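You operate a simulated robot arm through the tools that you are given. There is no shell and no other tool. Be economical: measure what you need, move in short steps, check, and stop when the job is done.

You run a simulated two-armed robot. Do the job below in one go: nothing can be reset, and whatever is moved stays where it is left.

Task
Put the grey felt pad on the white job sheet on the top of the black bench. Turn the dial of the torque driver with a red cap to program 2. Put one of the lot tags from the top of the red bench on top of the black oiling pad. Count the grease cartridges on the top of the brown bench, then put as many of the screw blocks from the top of the brown bench on the top of the teal bench. Take the grey knob stone and put it on the die block on the top of the teal bench. Take the small tray and put it on the shelf under the teal bench. The order of these instructions is free.

Only the result counts: the job must be done as asked and must still hold three seconds after the hand-in. Knocking over, shifting, dropping, spilling or breaking anything else fails it. A push-on lid holds only when it is set on centred and level and pressed home; a screw cap is set on level and turned clockwise until tight. Flat cloth is picked up by pressing the open fingertips on it (5 to 10 N) and closing them slowly along it; thin cloth reads only 2 to 8 mm in the jaws.

Robot
Two 7-joint arms with fingered hands on one trunk, on a base that drives. Base frame: it is fixed to the floor where the robot stands at the start and does not move with it; the origin is under the middle of the robot, x ahead of it, y to its left, z up. Units: m, rad, N and s.
The left shoulder is at the start at [0.06, 0.176, 0.826], the right one opposite. Places, roughly: dial of the torque driver with a red cap [1.6, 2.4, 0.9]; top of the teal bench [-3.3, 0.4, 0.8]; shelf under the teal bench [-3.2, 0.4, 0.2]; lot tag [-2.5, 1, 0.75]; black oiling pad [-2.5, 0.75, 0.75]; grease cartridge [-3.75, -1.75, 1]; screw block [-3.75, -1.75, 0.75]; grey knob stone [-3.5, -2, 1]; die block [-3.5, 0.75, 0.75]; small tray [-6, 0, 0.75]. Payload 4 kg a hand.
The tool frame of a hand sits at the grasp point between the pads (the TCP): z along the fingers, y along the line on which they close. The tips reach 0.037 m beyond it. Largest opening 0.124 m; the body of the gripper starts 0.043 m behind the TCP. The gripper is a hand of 3 fingers: y runs from the thumb to the fingers, the wrist lies at [-0.015, -0.108, -0.202] in the tool frame, and closing takes about 1.5 s.
Orientation is told as [roll, pitch, yaw] about the base's x, y, z axes, in that order, counted from this pose: with the fingers straight down and the wrist toward the robot, the tool's x, y and z point along [0, 1, 0], [1, 0, 0] and [0, 0, -1] of the base frame.

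Tools
- The arms move only by the tool nudge_tool. It takes "left_motion", "right_motion" or both (then of equal length, played together; a hand with none holds still); each is a list of rows, each an object of numbers (a shift or turn left out is 0, a gripper value left out holds the last): "x", "y", "z": the shift along the base's x, y, z in m; "ax", "ay", "az": the turn, a rotation vector about the base's x, y, z in rad; "grip": the gripper command, from -1 (fully open) to 1 (shut), values between in proportion. In form: [{"x": .., "y": .., "z": .., "ax": .., "ay": .., "az": .., "grip": ..}, ...]. A call has 1 to 20 rows; each row is the pose to reach, as a shift and turn from the pose commanded when the call began. A row lasts 0.2 s, in which the tool goes at most 0.05 m and 0.15 rad; a call with a longer step from one row to the next is refused whole, and so is a gripper value outside its range. Where a pose cannot be reached the arm comes as near as it can. A force on the tool above 40 N (or 10 N above the force at the start of the call, whichever is more), or a blocked arm, ends the call early, and 0.2 s more pass. The fingers move at their own pace (about 0.072 m/s each) and stop on an object; they squeeze with about 25 N. The grip force told is the motor's: it shows also when the fingers shut on nothing. Time passes only in rows, and 0.2 s behind the last, so rows that repeat a pose let the fingers close. It gives the time, the measured TCP pose, the force on the tool (base axes), the opening and the grip force at its end, in the units of the frame above (readings bear some noise), and new pictures: "views" is both (left out), scene, wrist or none (wrist: the cameras of the hands that moved).
- Cameras (640 x 400 px; columns grow to the right, rows downward): "scene" is now at [0.0527, -0.0129, 1.4837]; the picture's right is [-0.23, -0.97, -0.00], its down [-0.53, 0.13, -0.84] and it looks along [0.82, -0.19, -0.55] (base axes); focal length 262 px, centre (320, 200). "left" rides on the left gripper at [-0.064, -0.076, -0.137] in its tool frame; the picture's right is [-0.84, -0.26, 0.48], its down [0.48, -0.76, 0.44] and it looks along [0.25, 0.60, 0.76] (tool axes); focal length 256 px, centre (320, 200). "right" rides on the right gripper at [0.064, -0.076, -0.137] in its tool frame; the picture's right is [-0.84, 0.26, -0.48], its down [-0.48, -0.76, 0.43] and it looks along [-0.25, 0.60, 0.76] (tool axes); focal length 256 px, centre (320, 200). There is no depth. A picture from a camera that has moved, and an enlarged one, comes with that camera's place and axes in the base frame and with its lens. The place of the scene camera against the robot may be out by one fixed shift of up to 0.025 m in any direction.
- raise_lower(by): slides the trunk up (or, below 0, down) by that many m; the arms and the scene camera ride with it, the base frame stays. It gives what a move gives, with no picture.
- steer(legs): drives the robot by 1 to 6 legs, each [ahead, left, turn to the left] in m, m and rad, along the robot's own axes; the way and the turn of a leg run together, so that a leg with both is an arc; at most 1.5 m and 3.142 rad a leg. The arms and the cameras ride along, it lands a little off, and it stops where it bumps. It gives what a move gives, and a new picture of the scene camera.
- hand_shape(shape, hand): the hand has 3 fingers and takes this shape, open, in about a second: jaw (thumb against the fingers, like two jaws); tri (thumb and two fingers); tip (a fingertip pinch); poke (one finger out to press); point (the index stretched); flat (the hand flat); cup (the hand cupped); fist (a fist). The gripper value then closes the fingers along that shape, each until it touches; the sizes above hold for jaw. It gives what a move gives, with no picture.
- head_to(pan, tilt): turns the head with the scene camera to pan (to the left, within 1.501 rad either way) and tilt (down, from -0.506 to 1.204), counted from straight ahead of the robot. It gives what a move gives, and a new picture of the scene camera.
- inspect(camera, box): a new picture of the part [left, top, right, bottom] of that camera's present view, enlarged. It takes no simulated time.
- close_job(): hands the job in; it is judged then, once.

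Go step by step. Nothing tells you exact positions but the pictures and the camera data: compare them with the known pose of the tool, close in by small moves and look again before you grip or let go. The budget is 196 turns and 260 pictures, counting those below and the enlarged ones. Unless the task says otherwise, let go and move clear before handing in.

The tools are called after ">>>" by a JSON object that holds its "name" and its "arguments". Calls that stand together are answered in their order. nudge_tool: Moves the arms, as the interface text tells. Its arguments: {"type":"object","properties":{"left_motion":{"type":"array"},"right_motion":{"type":"array"},"views":{"type":"string","enum":["both","scene","wrist","none"]}},"required":[]} The other tools are called the same way: raise_lower (by) slides the trunk up or down; hand_shape (shape, hand) gives the hand a shape; steer (legs) drives the base; head_to (pan, tilt) turns the head that bears the scene camera; inspect (camera, box) takes an enlarged picture of a part of a camera's view; close_job () hands the job in.

At the start:

```text
clock: 0.0
left_tcp_pos: [0.5586, 0.1557, 1.1113]
left_ee_rot: [0.001, 0.001, 0.001]
left_wrist_force: [0.7, 0.1, -1.4]
left_finger_gap: 0.1235
left_gripper_force: 0.0
left_shape: jaw
right_tcp_pos: [0.4864, -0.3232, 1.072]
right_ee_rot: [0.002, 0.003, 0.0]
right_wrist_force: [0.4, -0.3, -0.3]
right_finger_gap: 0.1238
right_gripper_force: 0.0
right_shape: jaw
trunk travel left (down, up): [-0.375, 0.215]
robot x, y, heading: [0.0001, -0.0015, 0.0]
head pan, tilt: [-0.234, 0.576]
```

scene: 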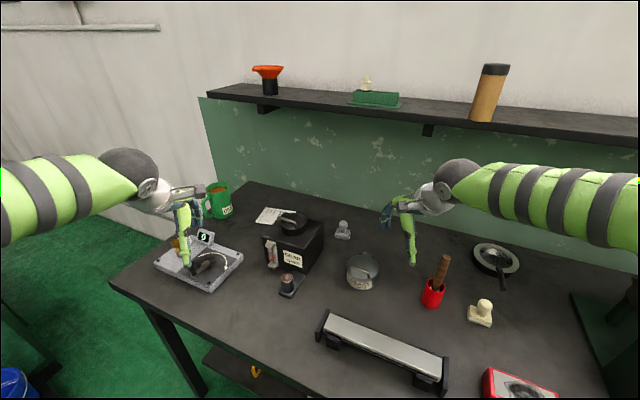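
right: 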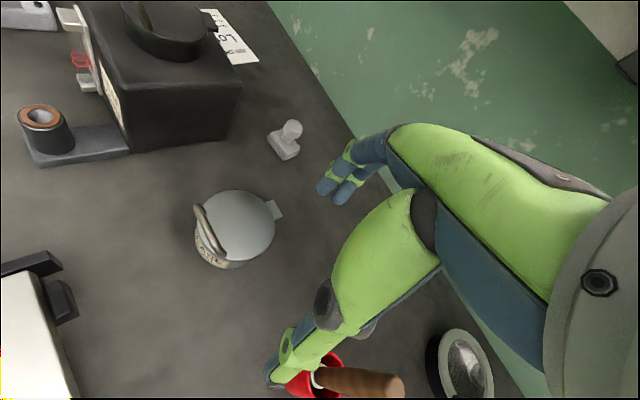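
left: 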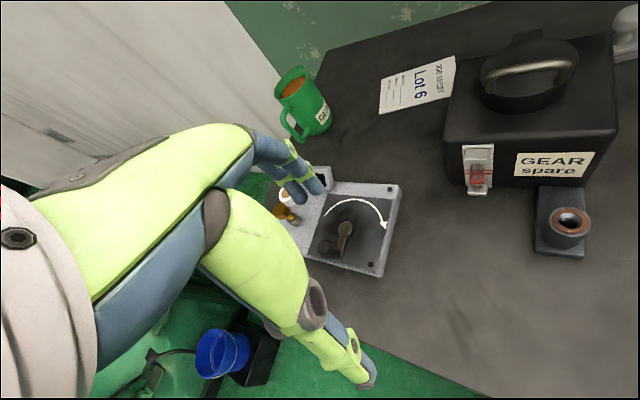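

I see the black bench ahead with a white job sheet (Lot 6) partly behind a gear box. I look around to find the grey felt pad and the other benches.

>>> {"name": "head_to", "arguments": {"pan": 1.2, "tilt": 0.4}}

>>> {"name": "head_to", "arguments": {"pan": -1.2, "tilt": 0.4}}

>>> {"name": "head_to", "arguments": {"pan": 0.0, "tilt": 0.8}}

```text
clock: 1.6
left_tcp_pos: [0.5583, 0.1553, 1.1117]
left_ee_rot: [0.002, 0.001, -0.001]
left_wrist_force: [0.3, 0.2, -0.5]
left_finger_gap: 0.1236
left_gripper_force: 0.0
left_shape: jaw
right_tcp_pos: [0.4865, -0.3227, 1.0729]
right_ee_rot: [0.004, 0.002, 0.0]
right_wrist_force: [0.0, -1.0, -0.1]
right_finger_gap: 0.1237
right_gripper_force: 0.0
right_shape: jaw
trunk travel left (down, up): [-0.375, 0.215]
robot x, y, heading: [0.0008, 0.0012, 0.002]
head pan, tilt: [1.201, 0.4]
camera scene: at [0.0003, 0.0935, 1.5003], right [0.93, -0.36, 0.0], down [-0.14, -0.36, -0.92], along [0.33, 0.86, -0.39], focal length 262 px, centre (320, 200)
```

scene: 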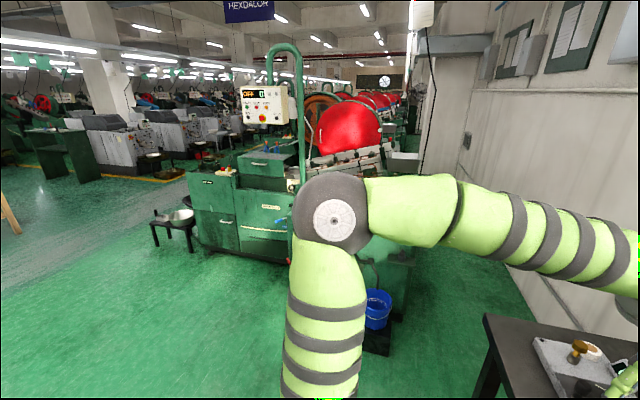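

```text
clock: 3.8
left_tcp_pos: [0.5583, 0.1565, 1.1121]
left_ee_rot: [0.002, 0.001, -0.001]
left_wrist_force: [0.3, 0.1, 0.3]
left_finger_gap: 0.1236
left_gripper_force: 0.1
left_shape: jaw
right_tcp_pos: [0.4876, -0.3243, 1.0715]
right_ee_rot: [0.004, 0.001, 0.001]
right_wrist_force: [-0.5, 0.2, -0.2]
right_finger_gap: 0.1237
right_gripper_force: 0.0
right_shape: jaw
trunk travel left (down, up): [-0.375, 0.215]
robot x, y, heading: [-0.0028, 0.0033, -0.005]
head pan, tilt: [-1.201, 0.4]
camera scene: at [0.0006, -0.0795, 1.5], right [-0.93, -0.36, 0.0], down [-0.14, 0.36, -0.92], along [0.33, -0.86, -0.39], focal length 262 px, centre (320, 200)
```

scene: 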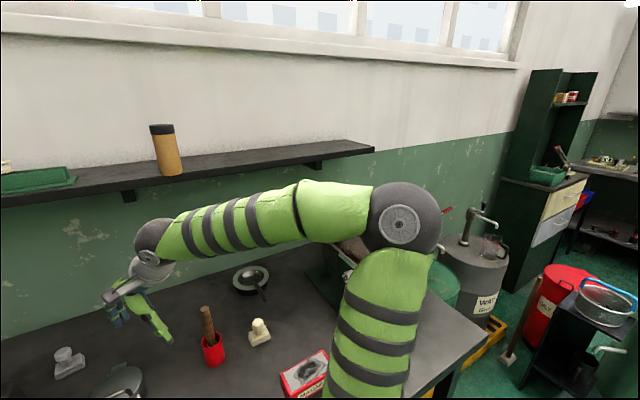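

```text
clock: 5.2
left_tcp_pos: [0.5593, 0.1551, 1.1118]
left_ee_rot: [0.002, 0.002, -0.001]
left_wrist_force: [-0.1, 0.3, -0.1]
left_finger_gap: 0.1236
left_gripper_force: 0.1
left_shape: jaw
right_tcp_pos: [0.4877, -0.324, 1.0725]
right_ee_rot: [0.003, 0.003, 0.001]
right_wrist_force: [0.3, -0.3, -0.5]
right_finger_gap: 0.1238
right_gripper_force: 0.2
right_shape: jaw
trunk travel left (down, up): [-0.375, 0.215]
robot x, y, heading: [0.0, -0.0004, -0.0]
head pan, tilt: [0.0, 0.799]
camera scene: at [0.0479, 0.0065, 1.4651], right [0.0, -1.0, 0.0], down [-0.72, 0.0, -0.7], along [0.7, 0.0, -0.72], focal length 262 px, centre (320, 200)
```

scene: 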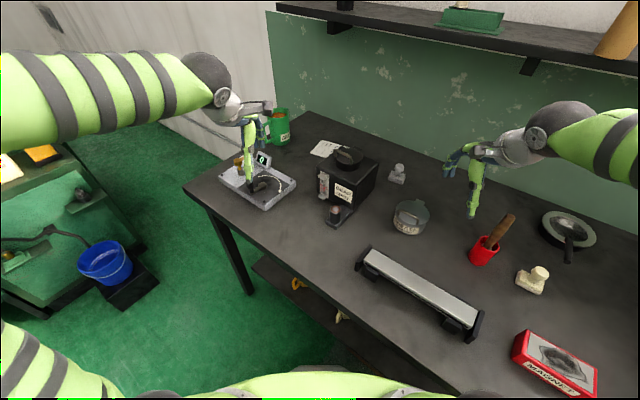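

The black bench shows no obvious felt pad yet; I enlarge the view.

>>> {"name": "inspect", "arguments": {"camera": "scene", "box": [180, 80, 420, 260]}}

>>> {"name": "inspect", "arguments": {"camera": "scene", "box": [380, 160, 640, 400]}}

```text
2.22 times, centred on (300, 170) of scene
camera zoom: at [0.0479, 0.0065, 1.4651], right [0.0, -1.0, 0.0], down [-0.72, 0.0, -0.7], along [0.7, 0.0, -0.72], focal length 581 px, centre (364, 267)
```

zoom: 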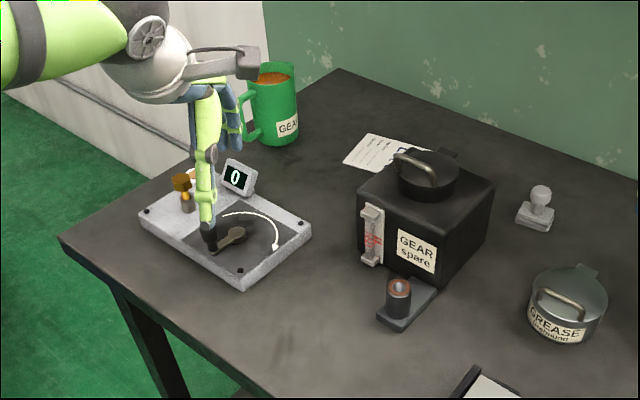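

```text
1.67 times, centred on (510, 280) of scene
camera zoom: at [0.0479, 0.0065, 1.4651], right [0.0, -1.0, 0.0], down [-0.72, 0.0, -0.7], along [0.7, 0.0, -0.72], focal length 436 px, centre (3, 67)
```

zoom: 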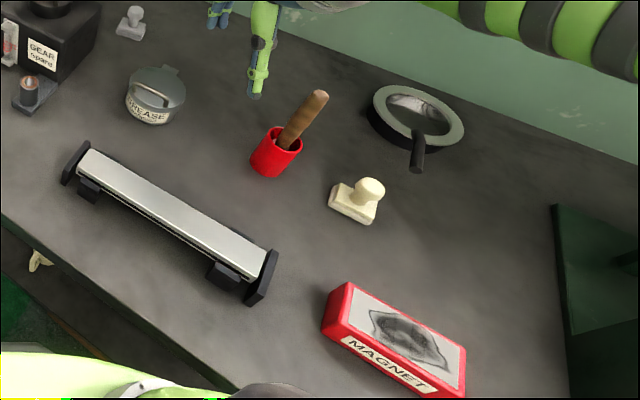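

The grey knobbed block beside the gear box (with a cream twin) may be the felt pad. I look closer at both through the right hand camera.

>>> {"name": "inspect", "arguments": {"camera": "right", "box": [220, 90, 380, 190]}}

>>> {"name": "inspect", "arguments": {"camera": "scene", "box": [490, 240, 590, 310]}}

>>> {"name": "inspect", "arguments": {"camera": "left", "box": [180, 20, 480, 300]}}

```text
4.00 times, centred on (300, 140) of right
camera zoom: at [0.4127, -0.2617, 1.2094], right [0.26, -0.84, 0.48], down [-0.76, -0.48, -0.43], along [0.6, -0.25, -0.76], focal length 1024 px, centre (400, 440)
```

zoom: 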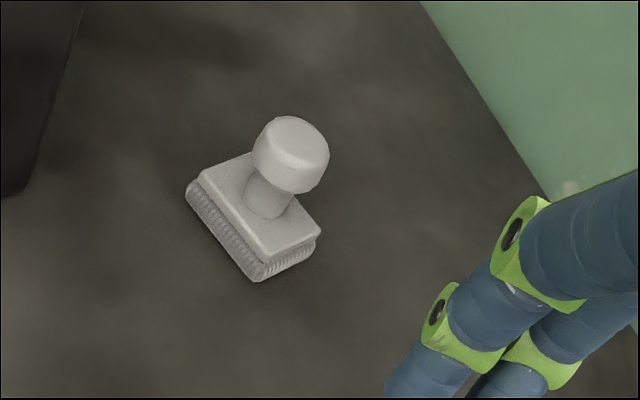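

```text
5.71 times, centred on (540, 275) of scene
camera zoom: at [0.0479, 0.0065, 1.4651], right [0.0, -1.0, 0.0], down [-0.72, 0.0, -0.7], along [0.7, 0.0, -0.72], focal length 1494 px, centre (-937, -229)
```

zoom: 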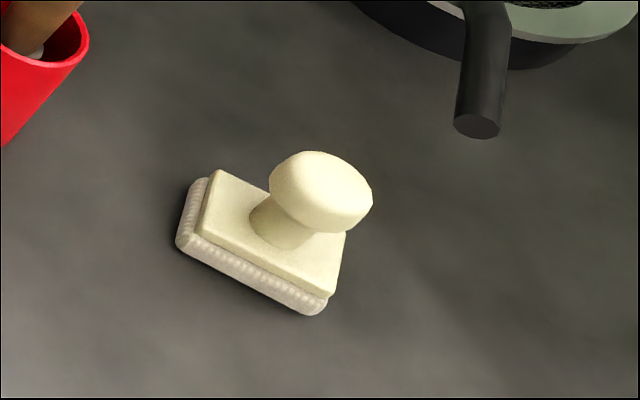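

```text
1.43 times, centred on (330, 160) of left
camera zoom: at [0.4843, 0.0891, 1.2485], right [-0.26, -0.84, -0.48], down [-0.76, 0.48, -0.43], along [0.6, 0.26, -0.76], focal length 366 px, centre (306, 257)
```

zoom: 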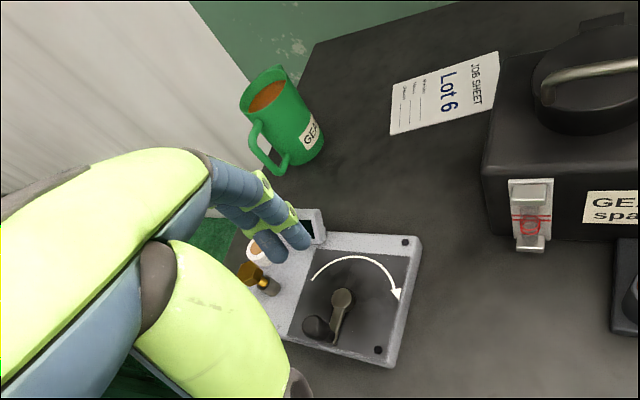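

The grey block with felt underside is the felt pad, at about (0.747, -0.272) with its knob at z≈0.912. I move the right hand above it.

>>> {"name": "nudge_tool", "arguments": {"right_motion": [{"x": 0.043, "y": 0.008}, {"x": 0.086, "y": 0.016}, {"x": 0.129, "y": 0.024}, {"x": 0.172, "y": 0.034}, {"x": 0.215, "y": 0.042}, {"x": 0.26, "y": 0.051}, {"x": 0.26, "y": 0.051, "z": -0.03}, {"x": 0.26, "y": 0.051, "z": -0.06}], "views": "wrist"}}

```text
clock: 7.0
left_tcp_pos: [0.559, 0.1552, 1.1119]
left_ee_rot: [0.001, 0.001, 0.002]
left_wrist_force: [-0.4, -0.6, -0.4]
left_finger_gap: 0.1236
left_gripper_force: 0.1
left_shape: jaw
right_tcp_pos: [0.7471, -0.2733, 1.0108]
right_ee_rot: [0.002, 0.003, 0.0]
right_wrist_force: [-0.2, -0.6, -0.4]
right_finger_gap: 0.1237
right_gripper_force: 0.1
right_shape: jaw
trunk travel left (down, up): [-0.375, 0.215]
robot x, y, heading: [0.0037, 0.0032, -0.002]
head pan, tilt: [0.0, 0.799]
camera right: at [0.6718, -0.2112, 1.1493], right [0.26, -0.84, 0.48], down [-0.76, -0.48, -0.43], along [0.6, -0.25, -0.76], focal length 256 px, centre (320, 200)
```

right: 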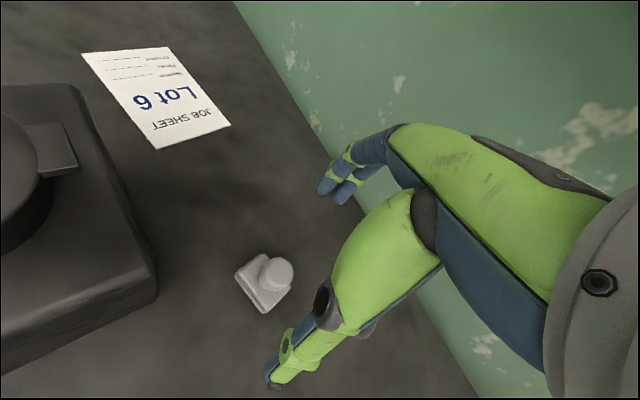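

The knob is at about (0.756, -0.273); I descend and grip it.

>>> {"name": "nudge_tool", "arguments": {"right_motion": [{"x": 0.009, "z": -0.035}, {"x": 0.009, "z": -0.07}, {"x": 0.009, "z": -0.098}, {"x": 0.009, "z": -0.098, "grip": 1}, {"x": 0.009, "z": -0.098}, {"x": 0.009, "z": -0.098}, {"x": 0.009, "z": -0.098}, {"x": 0.009, "z": -0.098}, {"x": 0.009, "z": -0.098}, {"x": 0.009, "z": -0.098}, {"x": 0.009, "z": -0.098}, {"x": 0.009, "z": -0.06}], "views": "wrist"}}

```text
clock: 9.6
left_tcp_pos: [0.5595, 0.1553, 1.1108]
left_ee_rot: [0.004, 0.0, 0.001]
left_wrist_force: [-0.2, 0.8, 0.2]
left_finger_gap: 0.1239
left_gripper_force: 0.0
left_shape: jaw
right_tcp_pos: [0.7566, -0.2743, 0.9505]
right_ee_rot: [0.003, 0.007, 0.0]
right_wrist_force: [-0.2, 0.7, -1.0]
right_finger_gap: 0.0251
right_gripper_force: 25.1
right_shape: jaw
trunk travel left (down, up): [-0.375, 0.215]
robot x, y, heading: [-0.0025, 0.0028, 0.002]
head pan, tilt: [0.0, 0.799]
camera right: at [0.6815, -0.2113, 1.0884], right [0.26, -0.84, 0.48], down [-0.76, -0.48, -0.43], along [0.59, -0.25, -0.77], focal length 256 px, centre (320, 200)
```

right: 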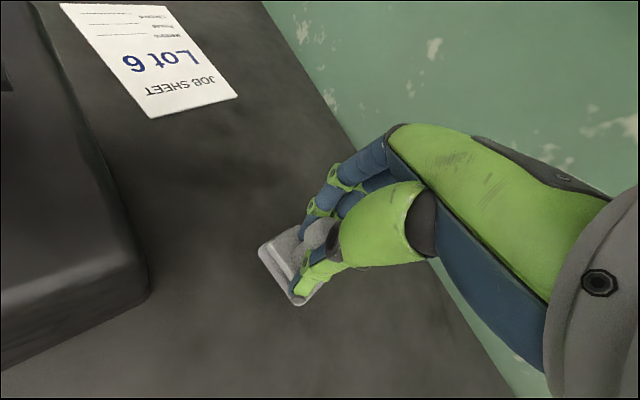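

The pad is held. I carry it over to the sheet centre (~0.93, -0.055).

>>> {"name": "nudge_tool", "arguments": {"right_motion": [{"z": 0.045}, {"z": 0.08}, {"x": 0.03, "y": 0.035, "z": 0.08}, {"x": 0.06, "y": 0.07, "z": 0.08}, {"x": 0.09, "y": 0.108, "z": 0.08}, {"x": 0.118, "y": 0.147, "z": 0.08}, {"x": 0.146, "y": 0.183, "z": 0.08}, {"x": 0.173, "y": 0.219, "z": 0.08}, {"x": 0.173, "y": 0.219, "z": 0.05}], "views": "both"}}

```text
clock: 11.6
left_tcp_pos: [0.56, 0.1548, 1.1119]
left_ee_rot: [0.003, 0.004, -0.002]
left_wrist_force: [0.6, -0.1, -0.3]
left_finger_gap: 0.124
left_gripper_force: 0.1
left_shape: jaw
right_tcp_pos: [0.8925, -0.0642, 1.0026]
right_ee_rot: [0.003, 0.003, 0.003]
right_wrist_force: [0.5, 0.3, -0.9]
right_finger_gap: 0.0247
right_gripper_force: 24.9
right_shape: jaw
right hand out of reach, approached as far as the arm can: row 7, 8, 9
trunk travel left (down, up): [-0.375, 0.215]
robot x, y, heading: [-0.0011, 0.0023, 0.002]
head pan, tilt: [0.0, 0.799]
camera scene: at [0.0491, 0.0055, 1.4653], right [0.0, -1.0, 0.0], down [-0.72, 0.0, -0.7], along [0.7, 0.0, -0.72], focal length 262 px, centre (320, 200)
camera right: at [0.8174, -0.0017, 1.141], right [0.26, -0.84, 0.48], down [-0.76, -0.48, -0.43], along [0.59, -0.25, -0.76], focal length 256 px, centre (320, 200)
```

scene: 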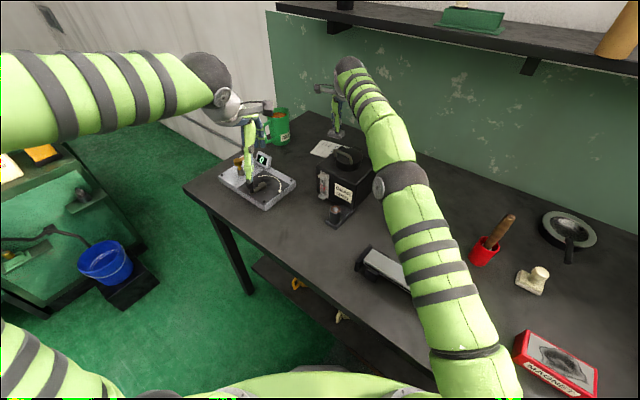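
right: 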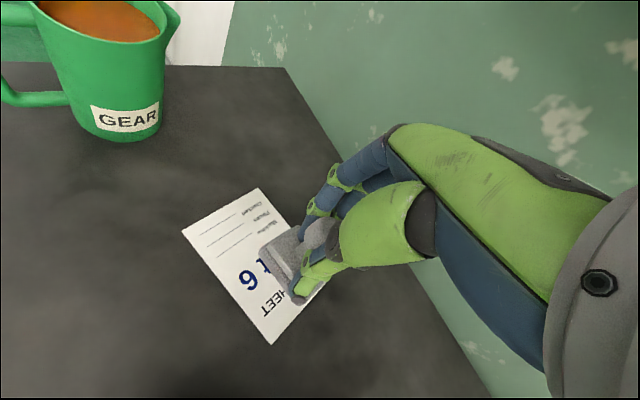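

It is just short of reach; raising the trunk puts the shoulder nearer the wrist height and clears the bench better.

>>> {"name": "raise_lower", "arguments": {"by": 0.12}}

>>> {"name": "nudge_tool", "arguments": {"right_motion": [{"z": -0.04, "x": 0.01}, {"z": -0.08, "x": 0.02, "y": 0.004}, {"z": -0.12, "x": 0.03, "y": 0.008}, {"z": -0.14, "x": 0.033, "y": 0.01}], "views": "both"}}

```text
clock: 13.1
left_tcp_pos: [0.561, 0.1534, 1.1114]
left_ee_rot: [0.006, 0.006, 0.001]
left_wrist_force: [1.1, -0.4, 0.5]
left_finger_gap: 0.1236
left_gripper_force: 0.1
left_shape: jaw
right_tcp_pos: [0.8924, -0.0637, 1.0035]
right_ee_rot: [0.004, 0.004, -0.001]
right_wrist_force: [-0.1, -0.1, -0.7]
right_finger_gap: 0.0249
right_gripper_force: 25.0
right_shape: jaw
trunk travel left (down, up): [-0.495, 0.095]
robot x, y, heading: [0.0005, 0.0013, -0.002]
head pan, tilt: [0.0, 0.799]
```

```text
clock: 13.8
left_tcp_pos: [0.5606, 0.1545, 1.1132]
left_ee_rot: [0.005, 0.005, -0.001]
left_wrist_force: [0.4, 0.1, -0.3]
left_finger_gap: 0.1236
left_gripper_force: 0.1
left_shape: jaw
right_tcp_pos: [0.9203, -0.0574, 0.9166]
right_ee_rot: [0.013, -0.024, 0.0]
right_wrist_force: [-2.8, -1.9, 13.2]
right_finger_gap: 0.026
right_gripper_force: 25.0
right_shape: jaw
right hand out of reach, approached as far as the arm can: row 3
trunk travel left (down, up): [-0.495, 0.095]
robot x, y, heading: [-0.0032, 0.0034, -0.001]
head pan, tilt: [0.0, 0.799]
stopped in row 3 (right hand): the force on the tool passed its limit (the readings are from after the stop); the commanded pose is now the measured one
camera scene: at [0.0504, 0.0033, 1.4662], right [0.0, -1.0, -0.01], down [-0.72, 0.0, -0.69], along [0.69, 0.0, -0.72], focal length 262 px, centre (320, 200)
camera right: at [0.8408, 0.0031, 1.0533], right [0.24, -0.84, 0.48], down [-0.75, -0.48, -0.46], along [0.62, -0.24, -0.75], focal length 256 px, centre (320, 200)
```

scene: 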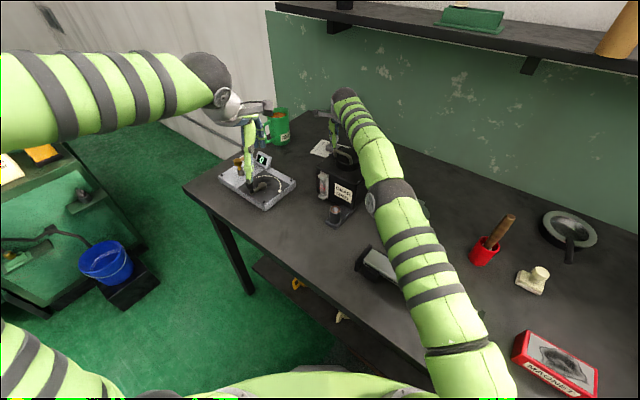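
right: 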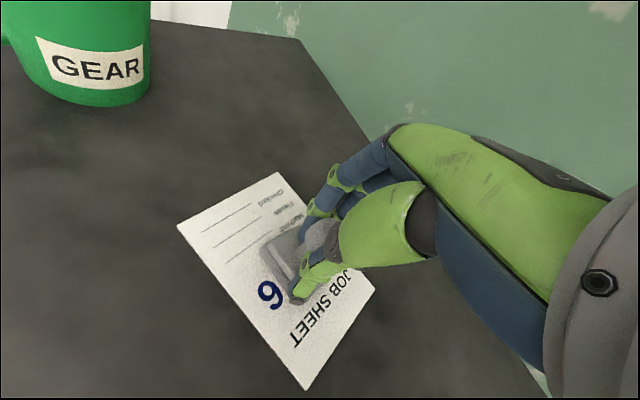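

The pad is in contact on the middle of the sheet. I release and lift clear.

>>> {"name": "nudge_tool", "arguments": {"right_motion": [{"grip": 0.2}, {"grip": -0.3}, {"grip": -0.3}, {"grip": -0.3}, {"grip": -0.3}, {"z": 0.04}, {"z": 0.08}, {"z": 0.12}], "views": "both"}}

```text
clock: 15.6
left_tcp_pos: [0.5599, 0.1547, 1.1127]
left_ee_rot: [0.003, 0.004, 0.001]
left_wrist_force: [1.0, -0.6, -0.6]
left_finger_gap: 0.1238
left_gripper_force: 0.0
left_shape: jaw
right_tcp_pos: [0.8937, -0.0641, 1.0151]
right_ee_rot: [0.009, -0.021, 0.001]
right_wrist_force: [0.6, -0.1, -0.6]
right_finger_gap: 0.0803
right_gripper_force: 0.1
right_shape: jaw
right hand out of reach, approached as far as the arm can: row 6, 7, 8
trunk travel left (down, up): [-0.495, 0.095]
robot x, y, heading: [-0.0002, -0.0007, 0.001]
head pan, tilt: [0.0, 0.799]
camera scene: at [0.0493, 0.0045, 1.4655], right [0.0, -1.0, 0.0], down [-0.72, 0.0, -0.7], along [0.7, 0.0, -0.72], focal length 262 px, centre (320, 200)
camera right: at [0.8163, -0.0024, 1.1518], right [0.25, -0.84, 0.48], down [-0.75, -0.48, -0.45], along [0.61, -0.25, -0.75], focal length 256 px, centre (320, 200)
```

scene: 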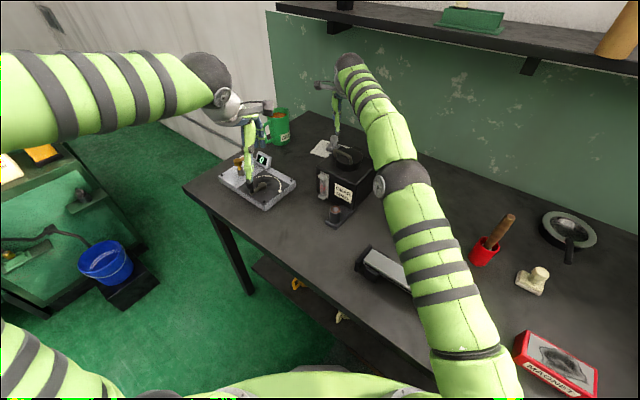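
right: 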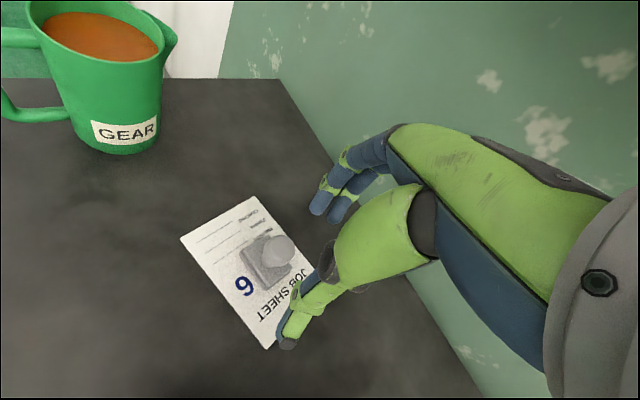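

The pad stands on the sheet. I retract the right arm the way it came and raise both arms for driving.

>>> {"name": "nudge_tool", "arguments": {"right_motion": [{"x": -0.025, "y": -0.04}, {"x": -0.05, "y": -0.08}, {"x": -0.075, "y": -0.12, "z": 0.01}, {"x": -0.1, "y": -0.16, "z": 0.03}, {"x": -0.13, "y": -0.2, "z": 0.05}, {"x": -0.17, "y": -0.21, "z": 0.07}, {"x": -0.215, "y": -0.22, "z": 0.07}, {"x": -0.26, "y": -0.23, "z": 0.07}, {"x": -0.305, "y": -0.24, "z": 0.07}, {"x": -0.35, "y": -0.25, "z": 0.07}, {"x": -0.39, "y": -0.26, "z": 0.07}], "views": "none"}}

>>> {"name": "raise_lower", "arguments": {"by": -0.12}}

>>> {"name": "head_to", "arguments": {"pan": 0.7, "tilt": 0.3}}

```text
refused: row 4 steps farther than a row can; nothing moved
```

```text
clock: 17.1
left_tcp_pos: [0.5604, 0.154, 1.1128]
left_ee_rot: [0.005, 0.002, -0.001]
left_wrist_force: [0.1, 0.2, 1.4]
left_finger_gap: 0.1239
left_gripper_force: 0.1
left_shape: jaw
right_tcp_pos: [0.895, -0.0629, 1.015]
right_ee_rot: [0.011, -0.019, 0.001]
right_wrist_force: [0.1, -0.2, -0.5]
right_finger_gap: 0.0805
right_gripper_force: 0.1
right_shape: jaw
trunk travel left (down, up): [-0.375, 0.215]
robot x, y, heading: [-0.001, 0.0004, -0.005]
head pan, tilt: [0.0, 0.799]
```

```text
clock: 18.2
left_tcp_pos: [0.5617, 0.1537, 1.1131]
left_ee_rot: [0.006, 0.003, 0.001]
left_wrist_force: [0.3, 0.1, 0.4]
left_finger_gap: 0.1237
left_gripper_force: 0.0
left_shape: jaw
right_tcp_pos: [0.8949, -0.0634, 1.0158]
right_ee_rot: [0.012, -0.019, 0.001]
right_wrist_force: [0.0, -0.2, -0.6]
right_finger_gap: 0.0804
right_gripper_force: 0.0
right_shape: jaw
trunk travel left (down, up): [-0.375, 0.215]
robot x, y, heading: [-0.0025, 0.0009, 0.002]
head pan, tilt: [0.7, 0.3]
camera scene: at [0.0406, 0.064, 1.5102], right [0.64, -0.77, -0.01], down [-0.23, -0.19, -0.96], along [0.73, 0.62, -0.3], focal length 262 px, centre (320, 200)
```

scene: 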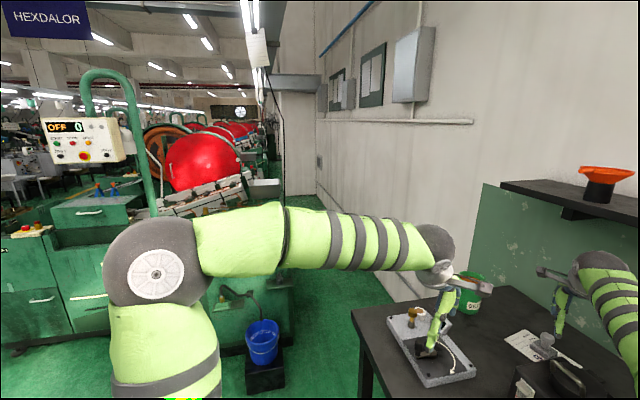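

The trunk slide seems to have no effect; I'll recheck later. Now I retract the right arm with shorter steps.

>>> {"name": "nudge_tool", "arguments": {"right_motion": [{"x": -0.02, "y": -0.04}, {"x": -0.04, "y": -0.08}, {"x": -0.06, "y": -0.12, "z": 0.01}, {"x": -0.08, "y": -0.16, "z": 0.02}, {"x": -0.1, "y": -0.2, "z": 0.03}, {"x": -0.14, "y": -0.21, "z": 0.05}, {"x": -0.18, "y": -0.22, "z": 0.07}, {"x": -0.22, "y": -0.23, "z": 0.08}, {"x": -0.26, "y": -0.24, "z": 0.08}, {"x": -0.3, "y": -0.25, "z": 0.08}, {"x": -0.34, "y": -0.26, "z": 0.08}, {"x": -0.38, "y": -0.26, "z": 0.08}, {"x": -0.41, "y": -0.26, "z": 0.08}], "views": "none"}}

>>> {"name": "raise_lower", "arguments": {"by": -0.1}}

>>> {"name": "inspect", "arguments": {"camera": "scene", "box": [0, 80, 320, 280]}}

```text
clock: 21.0
left_tcp_pos: [0.5616, 0.1529, 1.1122]
left_ee_rot: [0.003, 0.004, 0.003]
left_wrist_force: [0.2, -0.7, 0.8]
left_finger_gap: 0.1238
left_gripper_force: 0.0
left_shape: jaw
right_tcp_pos: [0.4827, -0.326, 1.0949]
right_ee_rot: [0.01, -0.019, 0.002]
right_wrist_force: [-0.2, 0.0, 0.0]
right_finger_gap: 0.0803
right_gripper_force: 0.0
right_shape: jaw
trunk travel left (down, up): [-0.375, 0.215]
robot x, y, heading: [-0.0026, 0.0043, 0.005]
head pan, tilt: [0.7, 0.3]
```

```text
clock: 22.3
left_tcp_pos: [0.5576, 0.1576, 1.0378]
left_ee_rot: [0.001, 0.0, 0.002]
left_wrist_force: [0.2, 0.0, 0.5]
left_finger_gap: 0.1237
left_gripper_force: 0.1
left_shape: jaw
right_tcp_pos: [0.4804, -0.3232, 1.0209]
right_ee_rot: [0.007, -0.021, 0.0]
right_wrist_force: [-0.4, 0.6, 0.8]
right_finger_gap: 0.0802
right_gripper_force: 0.0
right_shape: jaw
trunk travel left (down, up): [-0.275, 0.315]
robot x, y, heading: [-0.0015, -0.0024, 0.001]
head pan, tilt: [0.7, 0.3]
```

```text
2.00 times, centred on (160, 180) of scene
camera zoom: at [0.0363, 0.0696, 1.4335], right [0.64, -0.76, 0.0], down [-0.23, -0.19, -0.96], along [0.73, 0.62, -0.3], focal length 523 px, centre (640, 240)
```

zoom: 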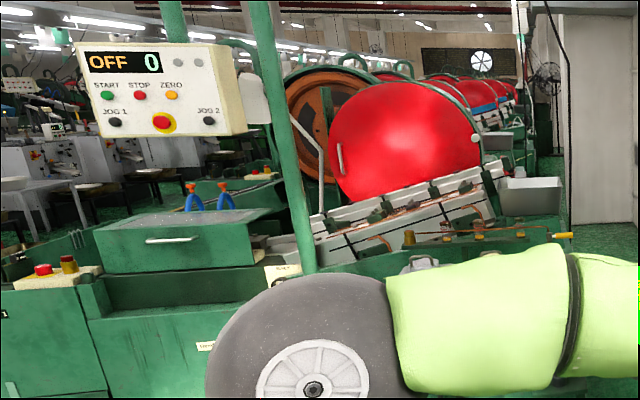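

The trunk does lower. I test raising again, then back away and turn left to look for the torque driver.

>>> {"name": "raise_lower", "arguments": {"by": 0.1}}

>>> {"name": "steer", "arguments": {"legs": [[-0.6, 0, 0], [0, 0.9, 0]]}}

```text
clock: 23.7
left_tcp_pos: [0.5576, 0.1568, 1.1116]
left_ee_rot: [0.002, 0.002, 0.0]
left_wrist_force: [0.3, -0.4, 0.6]
left_finger_gap: 0.124
left_gripper_force: 0.1
left_shape: jaw
right_tcp_pos: [0.4808, -0.3229, 1.096]
right_ee_rot: [0.008, -0.021, 0.001]
right_wrist_force: [-0.4, 1.0, -0.3]
right_finger_gap: 0.0804
right_gripper_force: 0.1
right_shape: jaw
trunk travel left (down, up): [-0.375, 0.215]
robot x, y, heading: [-0.0005, 0.0014, 0.0]
head pan, tilt: [0.7, 0.3]
```

```text
clock: 25.2
left_tcp_pos: [0.4438, 0.2379, 1.1123]
left_ee_rot: [0.011, 0.01, 0.239]
left_wrist_force: [-0.9, 0.2, -1.0]
left_finger_gap: 0.1238
left_gripper_force: 0.0
left_shape: jaw
right_tcp_pos: [0.4811, -0.2468, 1.0915]
right_ee_rot: [0.017, -0.014, 0.24]
right_wrist_force: [-0.2, -0.1, -0.1]
right_finger_gap: 0.0805
right_gripper_force: 0.1
right_shape: jaw
trunk travel left (down, up): [-0.375, 0.215]
robot x, y, heading: [-0.0721, -0.0376, 0.237]
head pan, tilt: [0.7, 0.3]
stopped in leg 1: the robot was blocked; the commanded pose is now the measured one
camera scene: at [-0.0346, 0.0285, 1.5127], right [0.81, -0.59, -0.01], down [-0.19, -0.23, -0.95], along [0.56, 0.77, -0.3], focal length 262 px, centre (320, 200)
```

scene: 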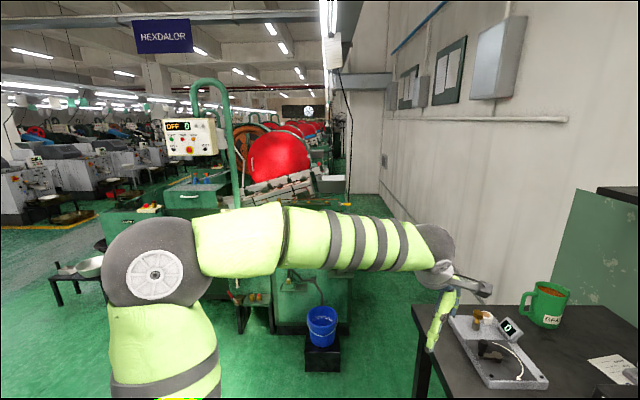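

Backing up was blocked by something on the right-rear. I look that way before moving.

>>> {"name": "head_to", "arguments": {"pan": -1.5, "tilt": 0.6}}

>>> {"name": "head_to", "arguments": {"pan": 1.5, "tilt": 0.6}}

```text
clock: 27.3
left_tcp_pos: [0.4447, 0.2376, 1.1098]
left_ee_rot: [0.008, 0.014, 0.238]
left_wrist_force: [0.4, -0.2, -0.3]
left_finger_gap: 0.124
left_gripper_force: 0.1
left_shape: jaw
right_tcp_pos: [0.481, -0.2473, 1.0909]
right_ee_rot: [0.012, -0.011, 0.237]
right_wrist_force: [0.0, -0.4, -0.3]
right_finger_gap: 0.0803
right_gripper_force: 0.1
right_shape: jaw
trunk travel left (down, up): [-0.375, 0.215]
robot x, y, heading: [-0.0744, -0.0434, 0.236]
head pan, tilt: [-1.499, 0.6]
camera scene: at [-0.0616, -0.1285, 1.4847], right [-0.95, -0.3, 0.01], down [-0.18, 0.54, -0.82], along [0.24, -0.78, -0.57], focal length 262 px, centre (320, 200)
```

scene: 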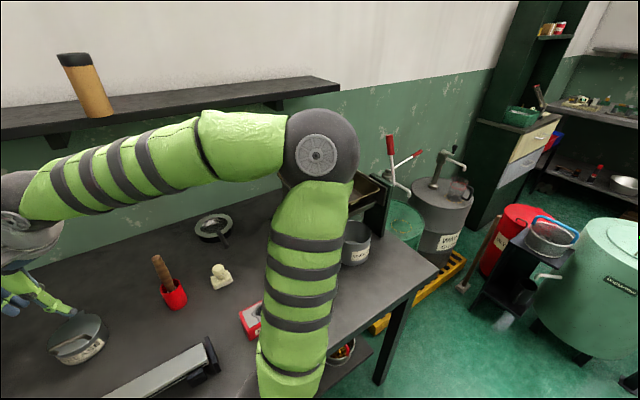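

```text
clock: 29.9
left_tcp_pos: [0.4453, 0.2377, 1.108]
left_ee_rot: [0.008, 0.012, 0.235]
left_wrist_force: [0.0, 0.0, 0.5]
left_finger_gap: 0.1241
left_gripper_force: 0.1
left_shape: jaw
right_tcp_pos: [0.4817, -0.2471, 1.0917]
right_ee_rot: [0.013, -0.011, 0.236]
right_wrist_force: [-0.1, -0.4, 0.0]
right_finger_gap: 0.0804
right_gripper_force: 0.0
right_shape: jaw
trunk travel left (down, up): [-0.375, 0.215]
robot x, y, heading: [-0.0744, -0.039, 0.235]
head pan, tilt: [1.499, 0.6]
camera scene: at [-0.103, 0.0425, 1.4858], right [0.99, 0.16, -0.01], down [0.08, -0.55, -0.83], along [-0.14, 0.82, -0.56], focal length 262 px, centre (320, 200)
```

scene: 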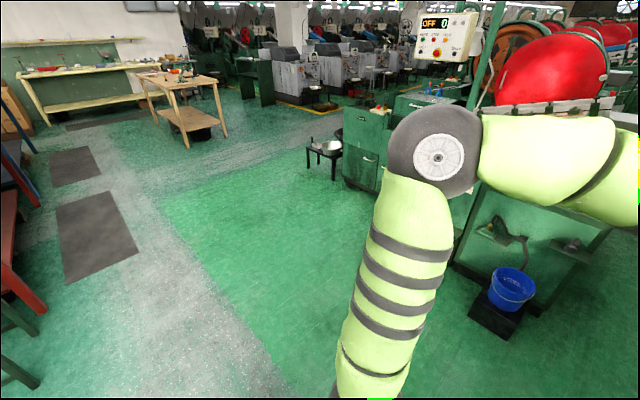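

Left is open floor, so I strafe left and then turn to see what is behind me.

>>> {"name": "steer", "arguments": {"legs": [[0, 0.5, 0], [0, 0, 1.3]]}}

```text
clock: 31.4
left_tcp_pos: [0.5808, 0.2146, 1.1036]
left_ee_rot: [-0.032, 0.005, -0.03]
left_wrist_force: [-0.1, 0.2, -1.0]
left_finger_gap: 0.124
left_gripper_force: 0.1
left_shape: jaw
right_tcp_pos: [0.4853, -0.2682, 1.1]
right_ee_rot: [-0.04, -0.012, -0.015]
right_wrist_force: [0.5, -0.3, 0.8]
right_finger_gap: 0.0809
right_gripper_force: 0.0
right_shape: jaw
trunk travel left (down, up): [-0.375, 0.215]
robot x, y, heading: [-0.0002, 0.0429, -0.039]
head pan, tilt: [1.499, 0.6]
stopped in leg 1: the robot was blocked; the commanded pose is now the measured one
camera scene: at [-0.0004, 0.1099, 1.4917], right [0.99, -0.11, -0.02], down [-0.08, -0.54, -0.84], along [0.08, 0.83, -0.55], focal length 262 px, centre (320, 200)
```

scene: 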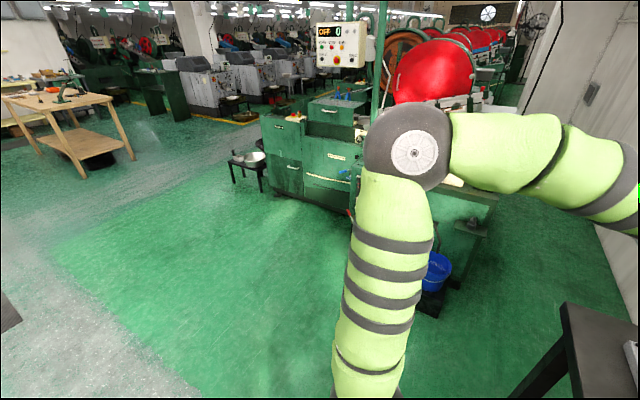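

Something at my front right seems to be holding me. I look down there.

>>> {"name": "head_to", "arguments": {"pan": -0.6, "tilt": 1.2}}

>>> {"name": "inspect", "arguments": {"camera": "right", "box": [0, 0, 640, 400]}}

```text
clock: 33.4
left_tcp_pos: [0.5968, 0.1905, 1.1067]
left_ee_rot: [-0.026, -0.005, -0.079]
left_wrist_force: [-0.1, -0.1, -1.1]
left_finger_gap: 0.1239
left_gripper_force: 0.0
left_shape: jaw
right_tcp_pos: [0.48, -0.2849, 1.1011]
right_ee_rot: [-0.036, -0.023, -0.063]
right_wrist_force: [-0.9, 0.0, -0.2]
right_finger_gap: 0.0803
right_gripper_force: 0.0
right_shape: jaw
trunk travel left (down, up): [-0.375, 0.215]
robot x, y, heading: [0.0181, 0.0545, -0.086]
head pan, tilt: [-0.6, 1.201]
camera scene: at [0.0367, -0.0025, 1.4423], right [-0.63, -0.77, -0.01], down [-0.72, 0.6, -0.34], along [0.27, -0.21, -0.94], focal length 262 px, centre (320, 200)
```

scene: 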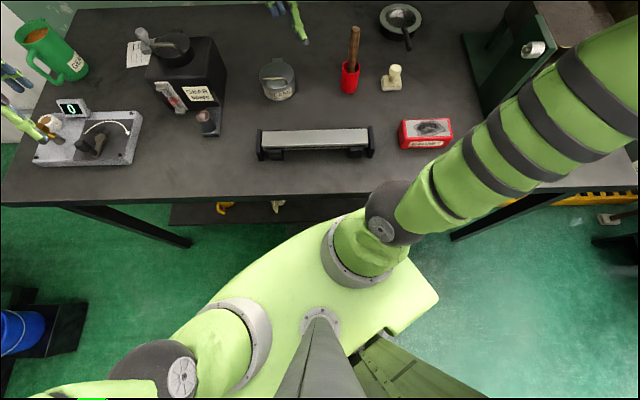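

```text
1.00 times, centred on (320, 200) of right
camera zoom: at [0.4052, -0.2134, 1.2344], right [0.19, -0.83, 0.52], down [-0.78, -0.45, -0.43], along [0.59, -0.32, -0.74], focal length 256 px, centre (320, 200)
```

zoom: 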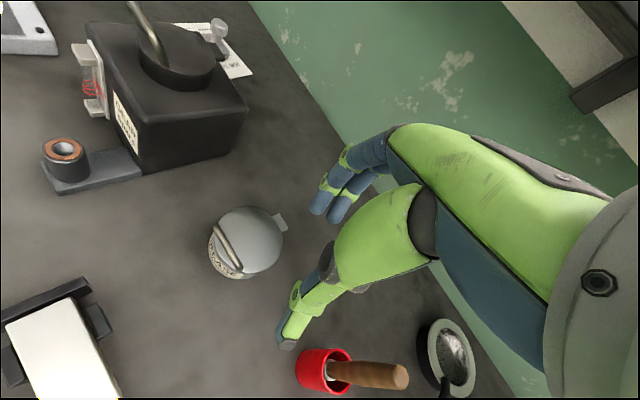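

The right elbow might be hooked near the tall green item at the bench's right end; I look closer there.

>>> {"name": "head_to", "arguments": {"pan": -1.2, "tilt": 1.0}}

```text
clock: 34.4
left_tcp_pos: [0.5972, 0.191, 1.1071]
left_ee_rot: [-0.028, -0.003, -0.078]
left_wrist_force: [0.0, 0.2, 1.2]
left_finger_gap: 0.1239
left_gripper_force: 0.0
left_shape: jaw
right_tcp_pos: [0.4782, -0.2853, 1.1016]
right_ee_rot: [-0.035, -0.023, -0.064]
right_wrist_force: [0.3, 0.9, 0.4]
right_finger_gap: 0.0806
right_gripper_force: 0.1
right_shape: jaw
trunk travel left (down, up): [-0.375, 0.215]
robot x, y, heading: [0.022, 0.0561, -0.084]
head pan, tilt: [-1.201, 1.0]
camera scene: at [0.0132, -0.034, 1.4543], right [-0.96, -0.28, 0.0], down [-0.24, 0.82, -0.52], along [0.15, -0.5, -0.85], focal length 262 px, centre (320, 200)
```

scene: 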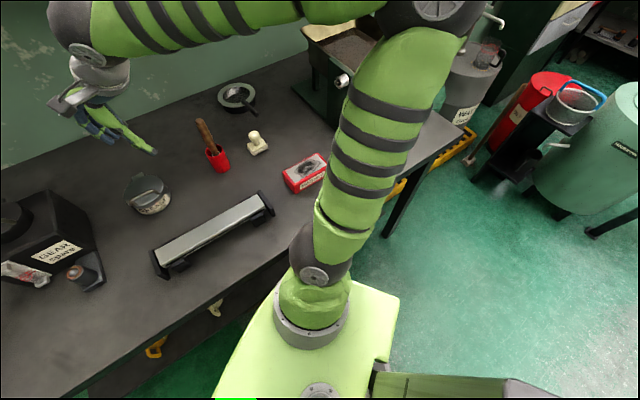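

I look straight down on both sides behind me to see what could be blocking.

>>> {"name": "head_to", "arguments": {"pan": -1.5, "tilt": 1.2}}

>>> {"name": "head_to", "arguments": {"pan": 1.5, "tilt": 1.2}}

```text
clock: 35.2
left_tcp_pos: [0.5962, 0.1914, 1.1073]
left_ee_rot: [-0.029, -0.004, -0.079]
left_wrist_force: [0.5, -0.1, 0.4]
left_finger_gap: 0.1241
left_gripper_force: 0.0
left_shape: jaw
right_tcp_pos: [0.4797, -0.2859, 1.1015]
right_ee_rot: [-0.038, -0.024, -0.064]
right_wrist_force: [-0.5, -1.0, -0.5]
right_finger_gap: 0.0807
right_gripper_force: 0.1
right_shape: jaw
trunk travel left (down, up): [-0.375, 0.215]
robot x, y, heading: [0.0214, 0.054, -0.085]
head pan, tilt: [-1.499, 1.201]
camera scene: at [-0.0073, -0.0227, 1.4422], right [-1.0, 0.01, 0.01], down [0.01, 0.94, -0.34], along [-0.01, -0.34, -0.94], focal length 262 px, centre (320, 200)
```

scene: 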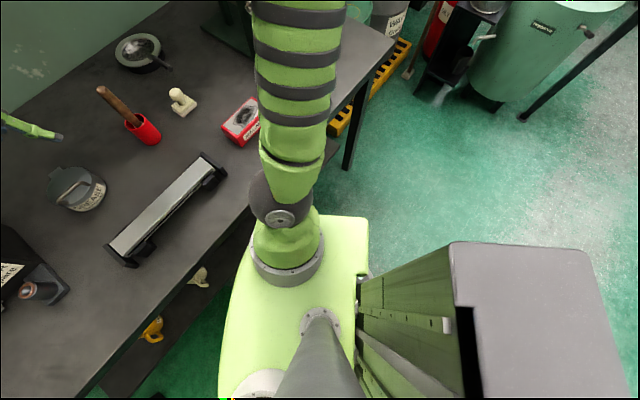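

```text
clock: 37.8
left_tcp_pos: [0.5973, 0.1912, 1.1061]
left_ee_rot: [-0.026, -0.002, -0.08]
left_wrist_force: [0.2, -0.2, 0.0]
left_finger_gap: 0.1239
left_gripper_force: 0.1
left_shape: jaw
right_tcp_pos: [0.4787, -0.285, 1.1008]
right_ee_rot: [-0.038, -0.023, -0.064]
right_wrist_force: [0.2, 0.2, -0.4]
right_finger_gap: 0.0805
right_gripper_force: 0.2
right_shape: jaw
trunk travel left (down, up): [-0.375, 0.215]
robot x, y, heading: [0.019, 0.0525, -0.085]
head pan, tilt: [1.499, 1.201]
camera scene: at [0.0021, 0.0891, 1.4445], right [0.99, -0.16, -0.01], down [-0.15, -0.91, -0.38], along [0.05, 0.38, -0.92], focal length 262 px, centre (320, 200)
```

scene: 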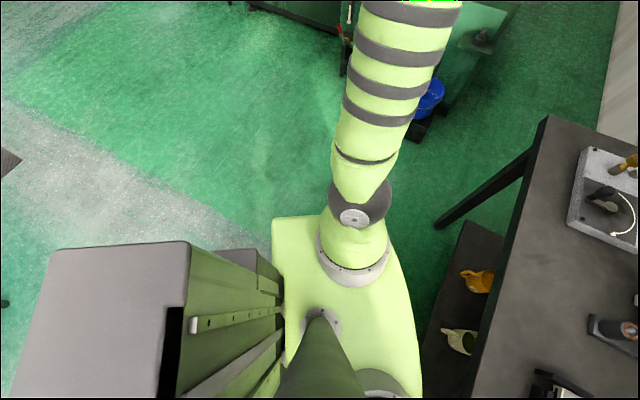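

The bench edge runs obliquely past my right side and the right elbow hangs by the hopper. I extend the right arm a little to draw the elbow in, then leave diagonally away from the bench.

>>> {"name": "nudge_tool", "arguments": {"right_motion": [{"x": 0.04, "y": 0.02, "z": 0.01}, {"x": 0.08, "y": 0.04, "z": 0.02}, {"x": 0.12, "y": 0.06, "z": 0.03}, {"x": 0.16, "y": 0.08, "z": 0.03}], "views": "none"}}

>>> {"name": "steer", "arguments": {"legs": [[-0.1, 0.1, 0]]}}

```text
clock: 38.8
left_tcp_pos: [0.5959, 0.1917, 1.1065]
left_ee_rot: [-0.028, -0.003, -0.079]
left_wrist_force: [0.3, 0.6, 0.6]
left_finger_gap: 0.1237
left_gripper_force: 0.1
left_shape: jaw
right_tcp_pos: [0.6404, -0.2071, 1.1305]
right_ee_rot: [-0.037, -0.022, -0.065]
right_wrist_force: [0.0, 0.8, -0.3]
right_finger_gap: 0.0806
right_gripper_force: 0.1
right_shape: jaw
trunk travel left (down, up): [-0.375, 0.215]
robot x, y, heading: [0.0196, 0.053, -0.084]
head pan, tilt: [1.499, 1.201]
```

```text
clock: 39.9
left_tcp_pos: [0.6571, 0.1248, 1.1015]
left_ee_rot: [-0.036, 0.001, -0.249]
left_wrist_force: [0.4, 0.2, -0.1]
left_finger_gap: 0.1239
left_gripper_force: 0.0
left_shape: jaw
right_tcp_pos: [0.6317, -0.276, 1.1282]
right_ee_rot: [-0.044, -0.016, -0.236]
right_wrist_force: [-0.5, 1.0, -0.1]
right_finger_gap: 0.0804
right_gripper_force: 0.2
right_shape: jaw
trunk travel left (down, up): [-0.375, 0.215]
robot x, y, heading: [0.0597, 0.0788, -0.252]
head pan, tilt: [1.499, 1.201]
stopped in leg 1: the robot was blocked; the commanded pose is now the measured one
camera scene: at [0.0567, 0.1231, 1.4441], right [0.95, -0.32, -0.02], down [-0.3, -0.88, -0.38], along [0.11, 0.36, -0.93], focal length 262 px, centre (320, 200)
```

scene: 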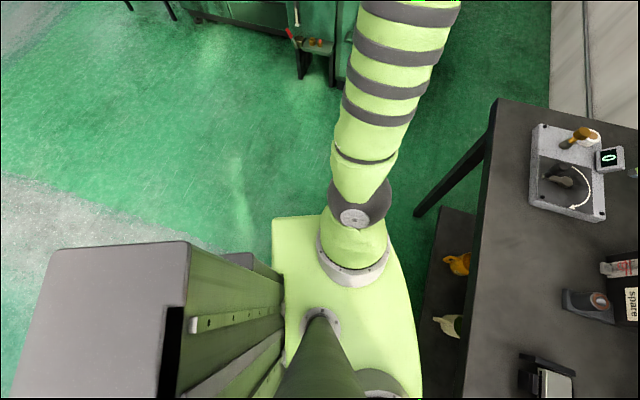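

The behaviour suggests a snag at my front right, near the shoulder and bench edge. I look closely at that spot.

>>> {"name": "head_to", "arguments": {"pan": -0.9, "tilt": 1.2}}

>>> {"name": "inspect", "arguments": {"camera": "scene", "box": [160, 120, 480, 320]}}

```text
clock: 42.1
left_tcp_pos: [0.659, 0.1218, 1.102]
left_ee_rot: [-0.034, 0.005, -0.254]
left_wrist_force: [0.6, -0.1, -0.4]
left_finger_gap: 0.1239
left_gripper_force: 0.0
left_shape: jaw
right_tcp_pos: [0.6317, -0.2786, 1.1269]
right_ee_rot: [-0.046, -0.013, -0.24]
right_wrist_force: [0.3, 0.9, -0.9]
right_finger_gap: 0.0805
right_gripper_force: 0.2
right_shape: jaw
trunk travel left (down, up): [-0.375, 0.215]
robot x, y, heading: [0.0565, 0.0803, -0.261]
head pan, tilt: [-0.901, 1.201]
camera scene: at [0.0634, 0.0179, 1.4431], right [-0.92, -0.4, 0.0], down [-0.38, 0.86, -0.34], along [0.13, -0.31, -0.94], focal length 262 px, centre (320, 200)
```

scene: 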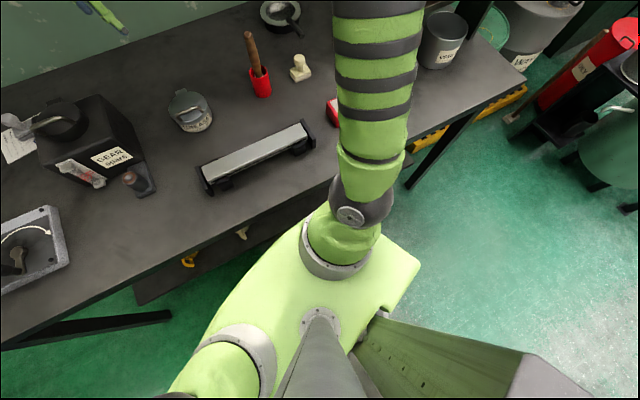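

```text
2.00 times, centred on (320, 220) of scene
camera zoom: at [0.0634, 0.0179, 1.4431], right [-0.92, -0.4, 0.0], down [-0.38, 0.86, -0.34], along [0.13, -0.31, -0.94], focal length 523 px, centre (320, 160)
```

zoom: 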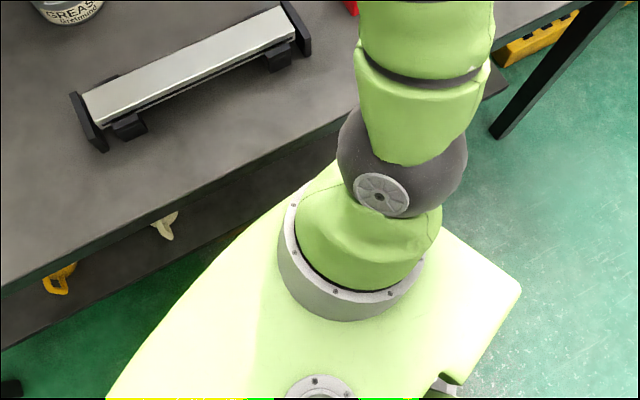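

The right shoulder ball sits right at the bench edge. I test a small straight back-off with a right-turn component to unhook it.

>>> {"name": "steer", "arguments": {"legs": [[-0.15, 0, 0]]}}

```text
clock: 43.4
left_tcp_pos: [0.5143, 0.2281, 1.1084]
left_ee_rot: [-0.042, -0.02, 0.007]
left_wrist_force: [-0.6, 1.1, 0.8]
left_finger_gap: 0.124
left_gripper_force: 0.0
left_shape: jaw
right_tcp_pos: [0.5903, -0.1656, 1.1372]
right_ee_rot: [-0.053, -0.036, 0.021]
right_wrist_force: [0.5, 0.2, -0.4]
right_finger_gap: 0.0806
right_gripper_force: 0.1
right_shape: jaw
trunk travel left (down, up): [-0.375, 0.215]
robot x, y, heading: [-0.0336, 0.0219, 0.0]
head pan, tilt: [-0.901, 1.201]
stopped in leg 1: the robot was blocked; the commanded pose is now the measured one
camera scene: at [-0.0182, -0.0223, 1.4404], right [-0.78, -0.62, 0.0], down [-0.58, 0.73, -0.35], along [0.22, -0.28, -0.94], focal length 262 px, centre (320, 200)
```

scene: 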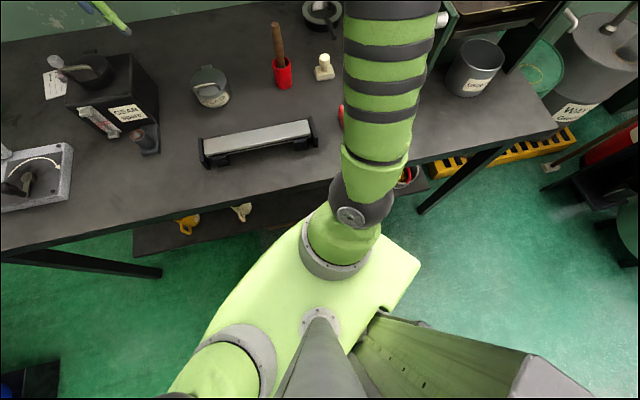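

The robot pivots about a fixed point near (0.24, -0.29), at or under the bench edge. I use the left wrist camera to look under the bench there.

>>> {"name": "nudge_tool", "arguments": {"left_motion": [{"x": -0.03, "y": 0.03, "az": -0.14}, {"x": -0.06, "y": 0.06, "az": -0.28}, {"x": -0.09, "y": 0.1, "az": -0.42}, {"x": -0.12, "y": 0.13, "az": -0.56, "z": -0.02}, {"x": -0.14, "y": 0.16, "az": -0.7, "z": -0.05}, {"x": -0.16, "y": 0.18, "az": -0.84, "z": -0.09}, {"x": -0.17, "y": 0.2, "az": -0.98, "z": -0.13}, {"x": -0.18, "y": 0.21, "az": -1.1, "z": -0.17}, {"x": -0.18, "y": 0.21, "az": -1.1, "z": -0.21}, {"x": -0.18, "y": 0.21, "az": -1.1, "z": -0.25}, {"x": -0.18, "y": 0.21, "az": -1.1, "z": -0.29}, {"x": -0.18, "y": 0.21, "az": -1.1, "z": -0.33}], "views": "wrist"}}

```text
clock: 46.0
left_tcp_pos: [0.3315, 0.4409, 0.7797]
left_ee_rot: [-0.058, -0.018, -1.094]
left_wrist_force: [-0.2, -0.3, 0.0]
left_finger_gap: 0.1238
left_gripper_force: 0.0
left_shape: jaw
right_tcp_pos: [0.5913, -0.1659, 1.1373]
right_ee_rot: [-0.054, -0.034, 0.021]
right_wrist_force: [0.0, 0.4, -0.1]
right_finger_gap: 0.0806
right_gripper_force: 0.0
right_shape: jaw
trunk travel left (down, up): [-0.375, 0.215]
robot x, y, heading: [-0.0332, 0.0193, 0.0]
head pan, tilt: [-0.901, 1.201]
camera left: at [0.2468, 0.4813, 0.9185], right [-0.88, -0.17, -0.44], down [0.06, 0.88, -0.48], along [0.47, -0.45, -0.76], focal length 256 px, centre (320, 200)
```

left: 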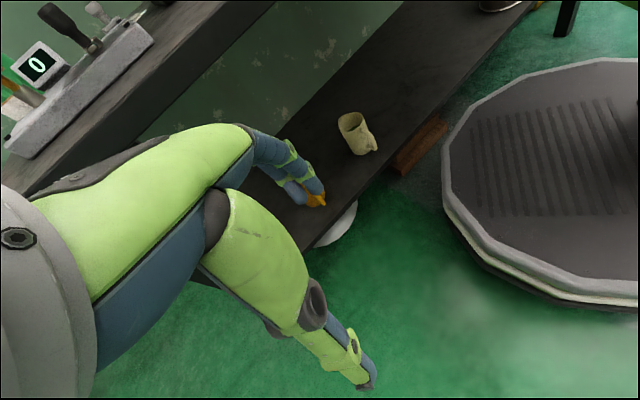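

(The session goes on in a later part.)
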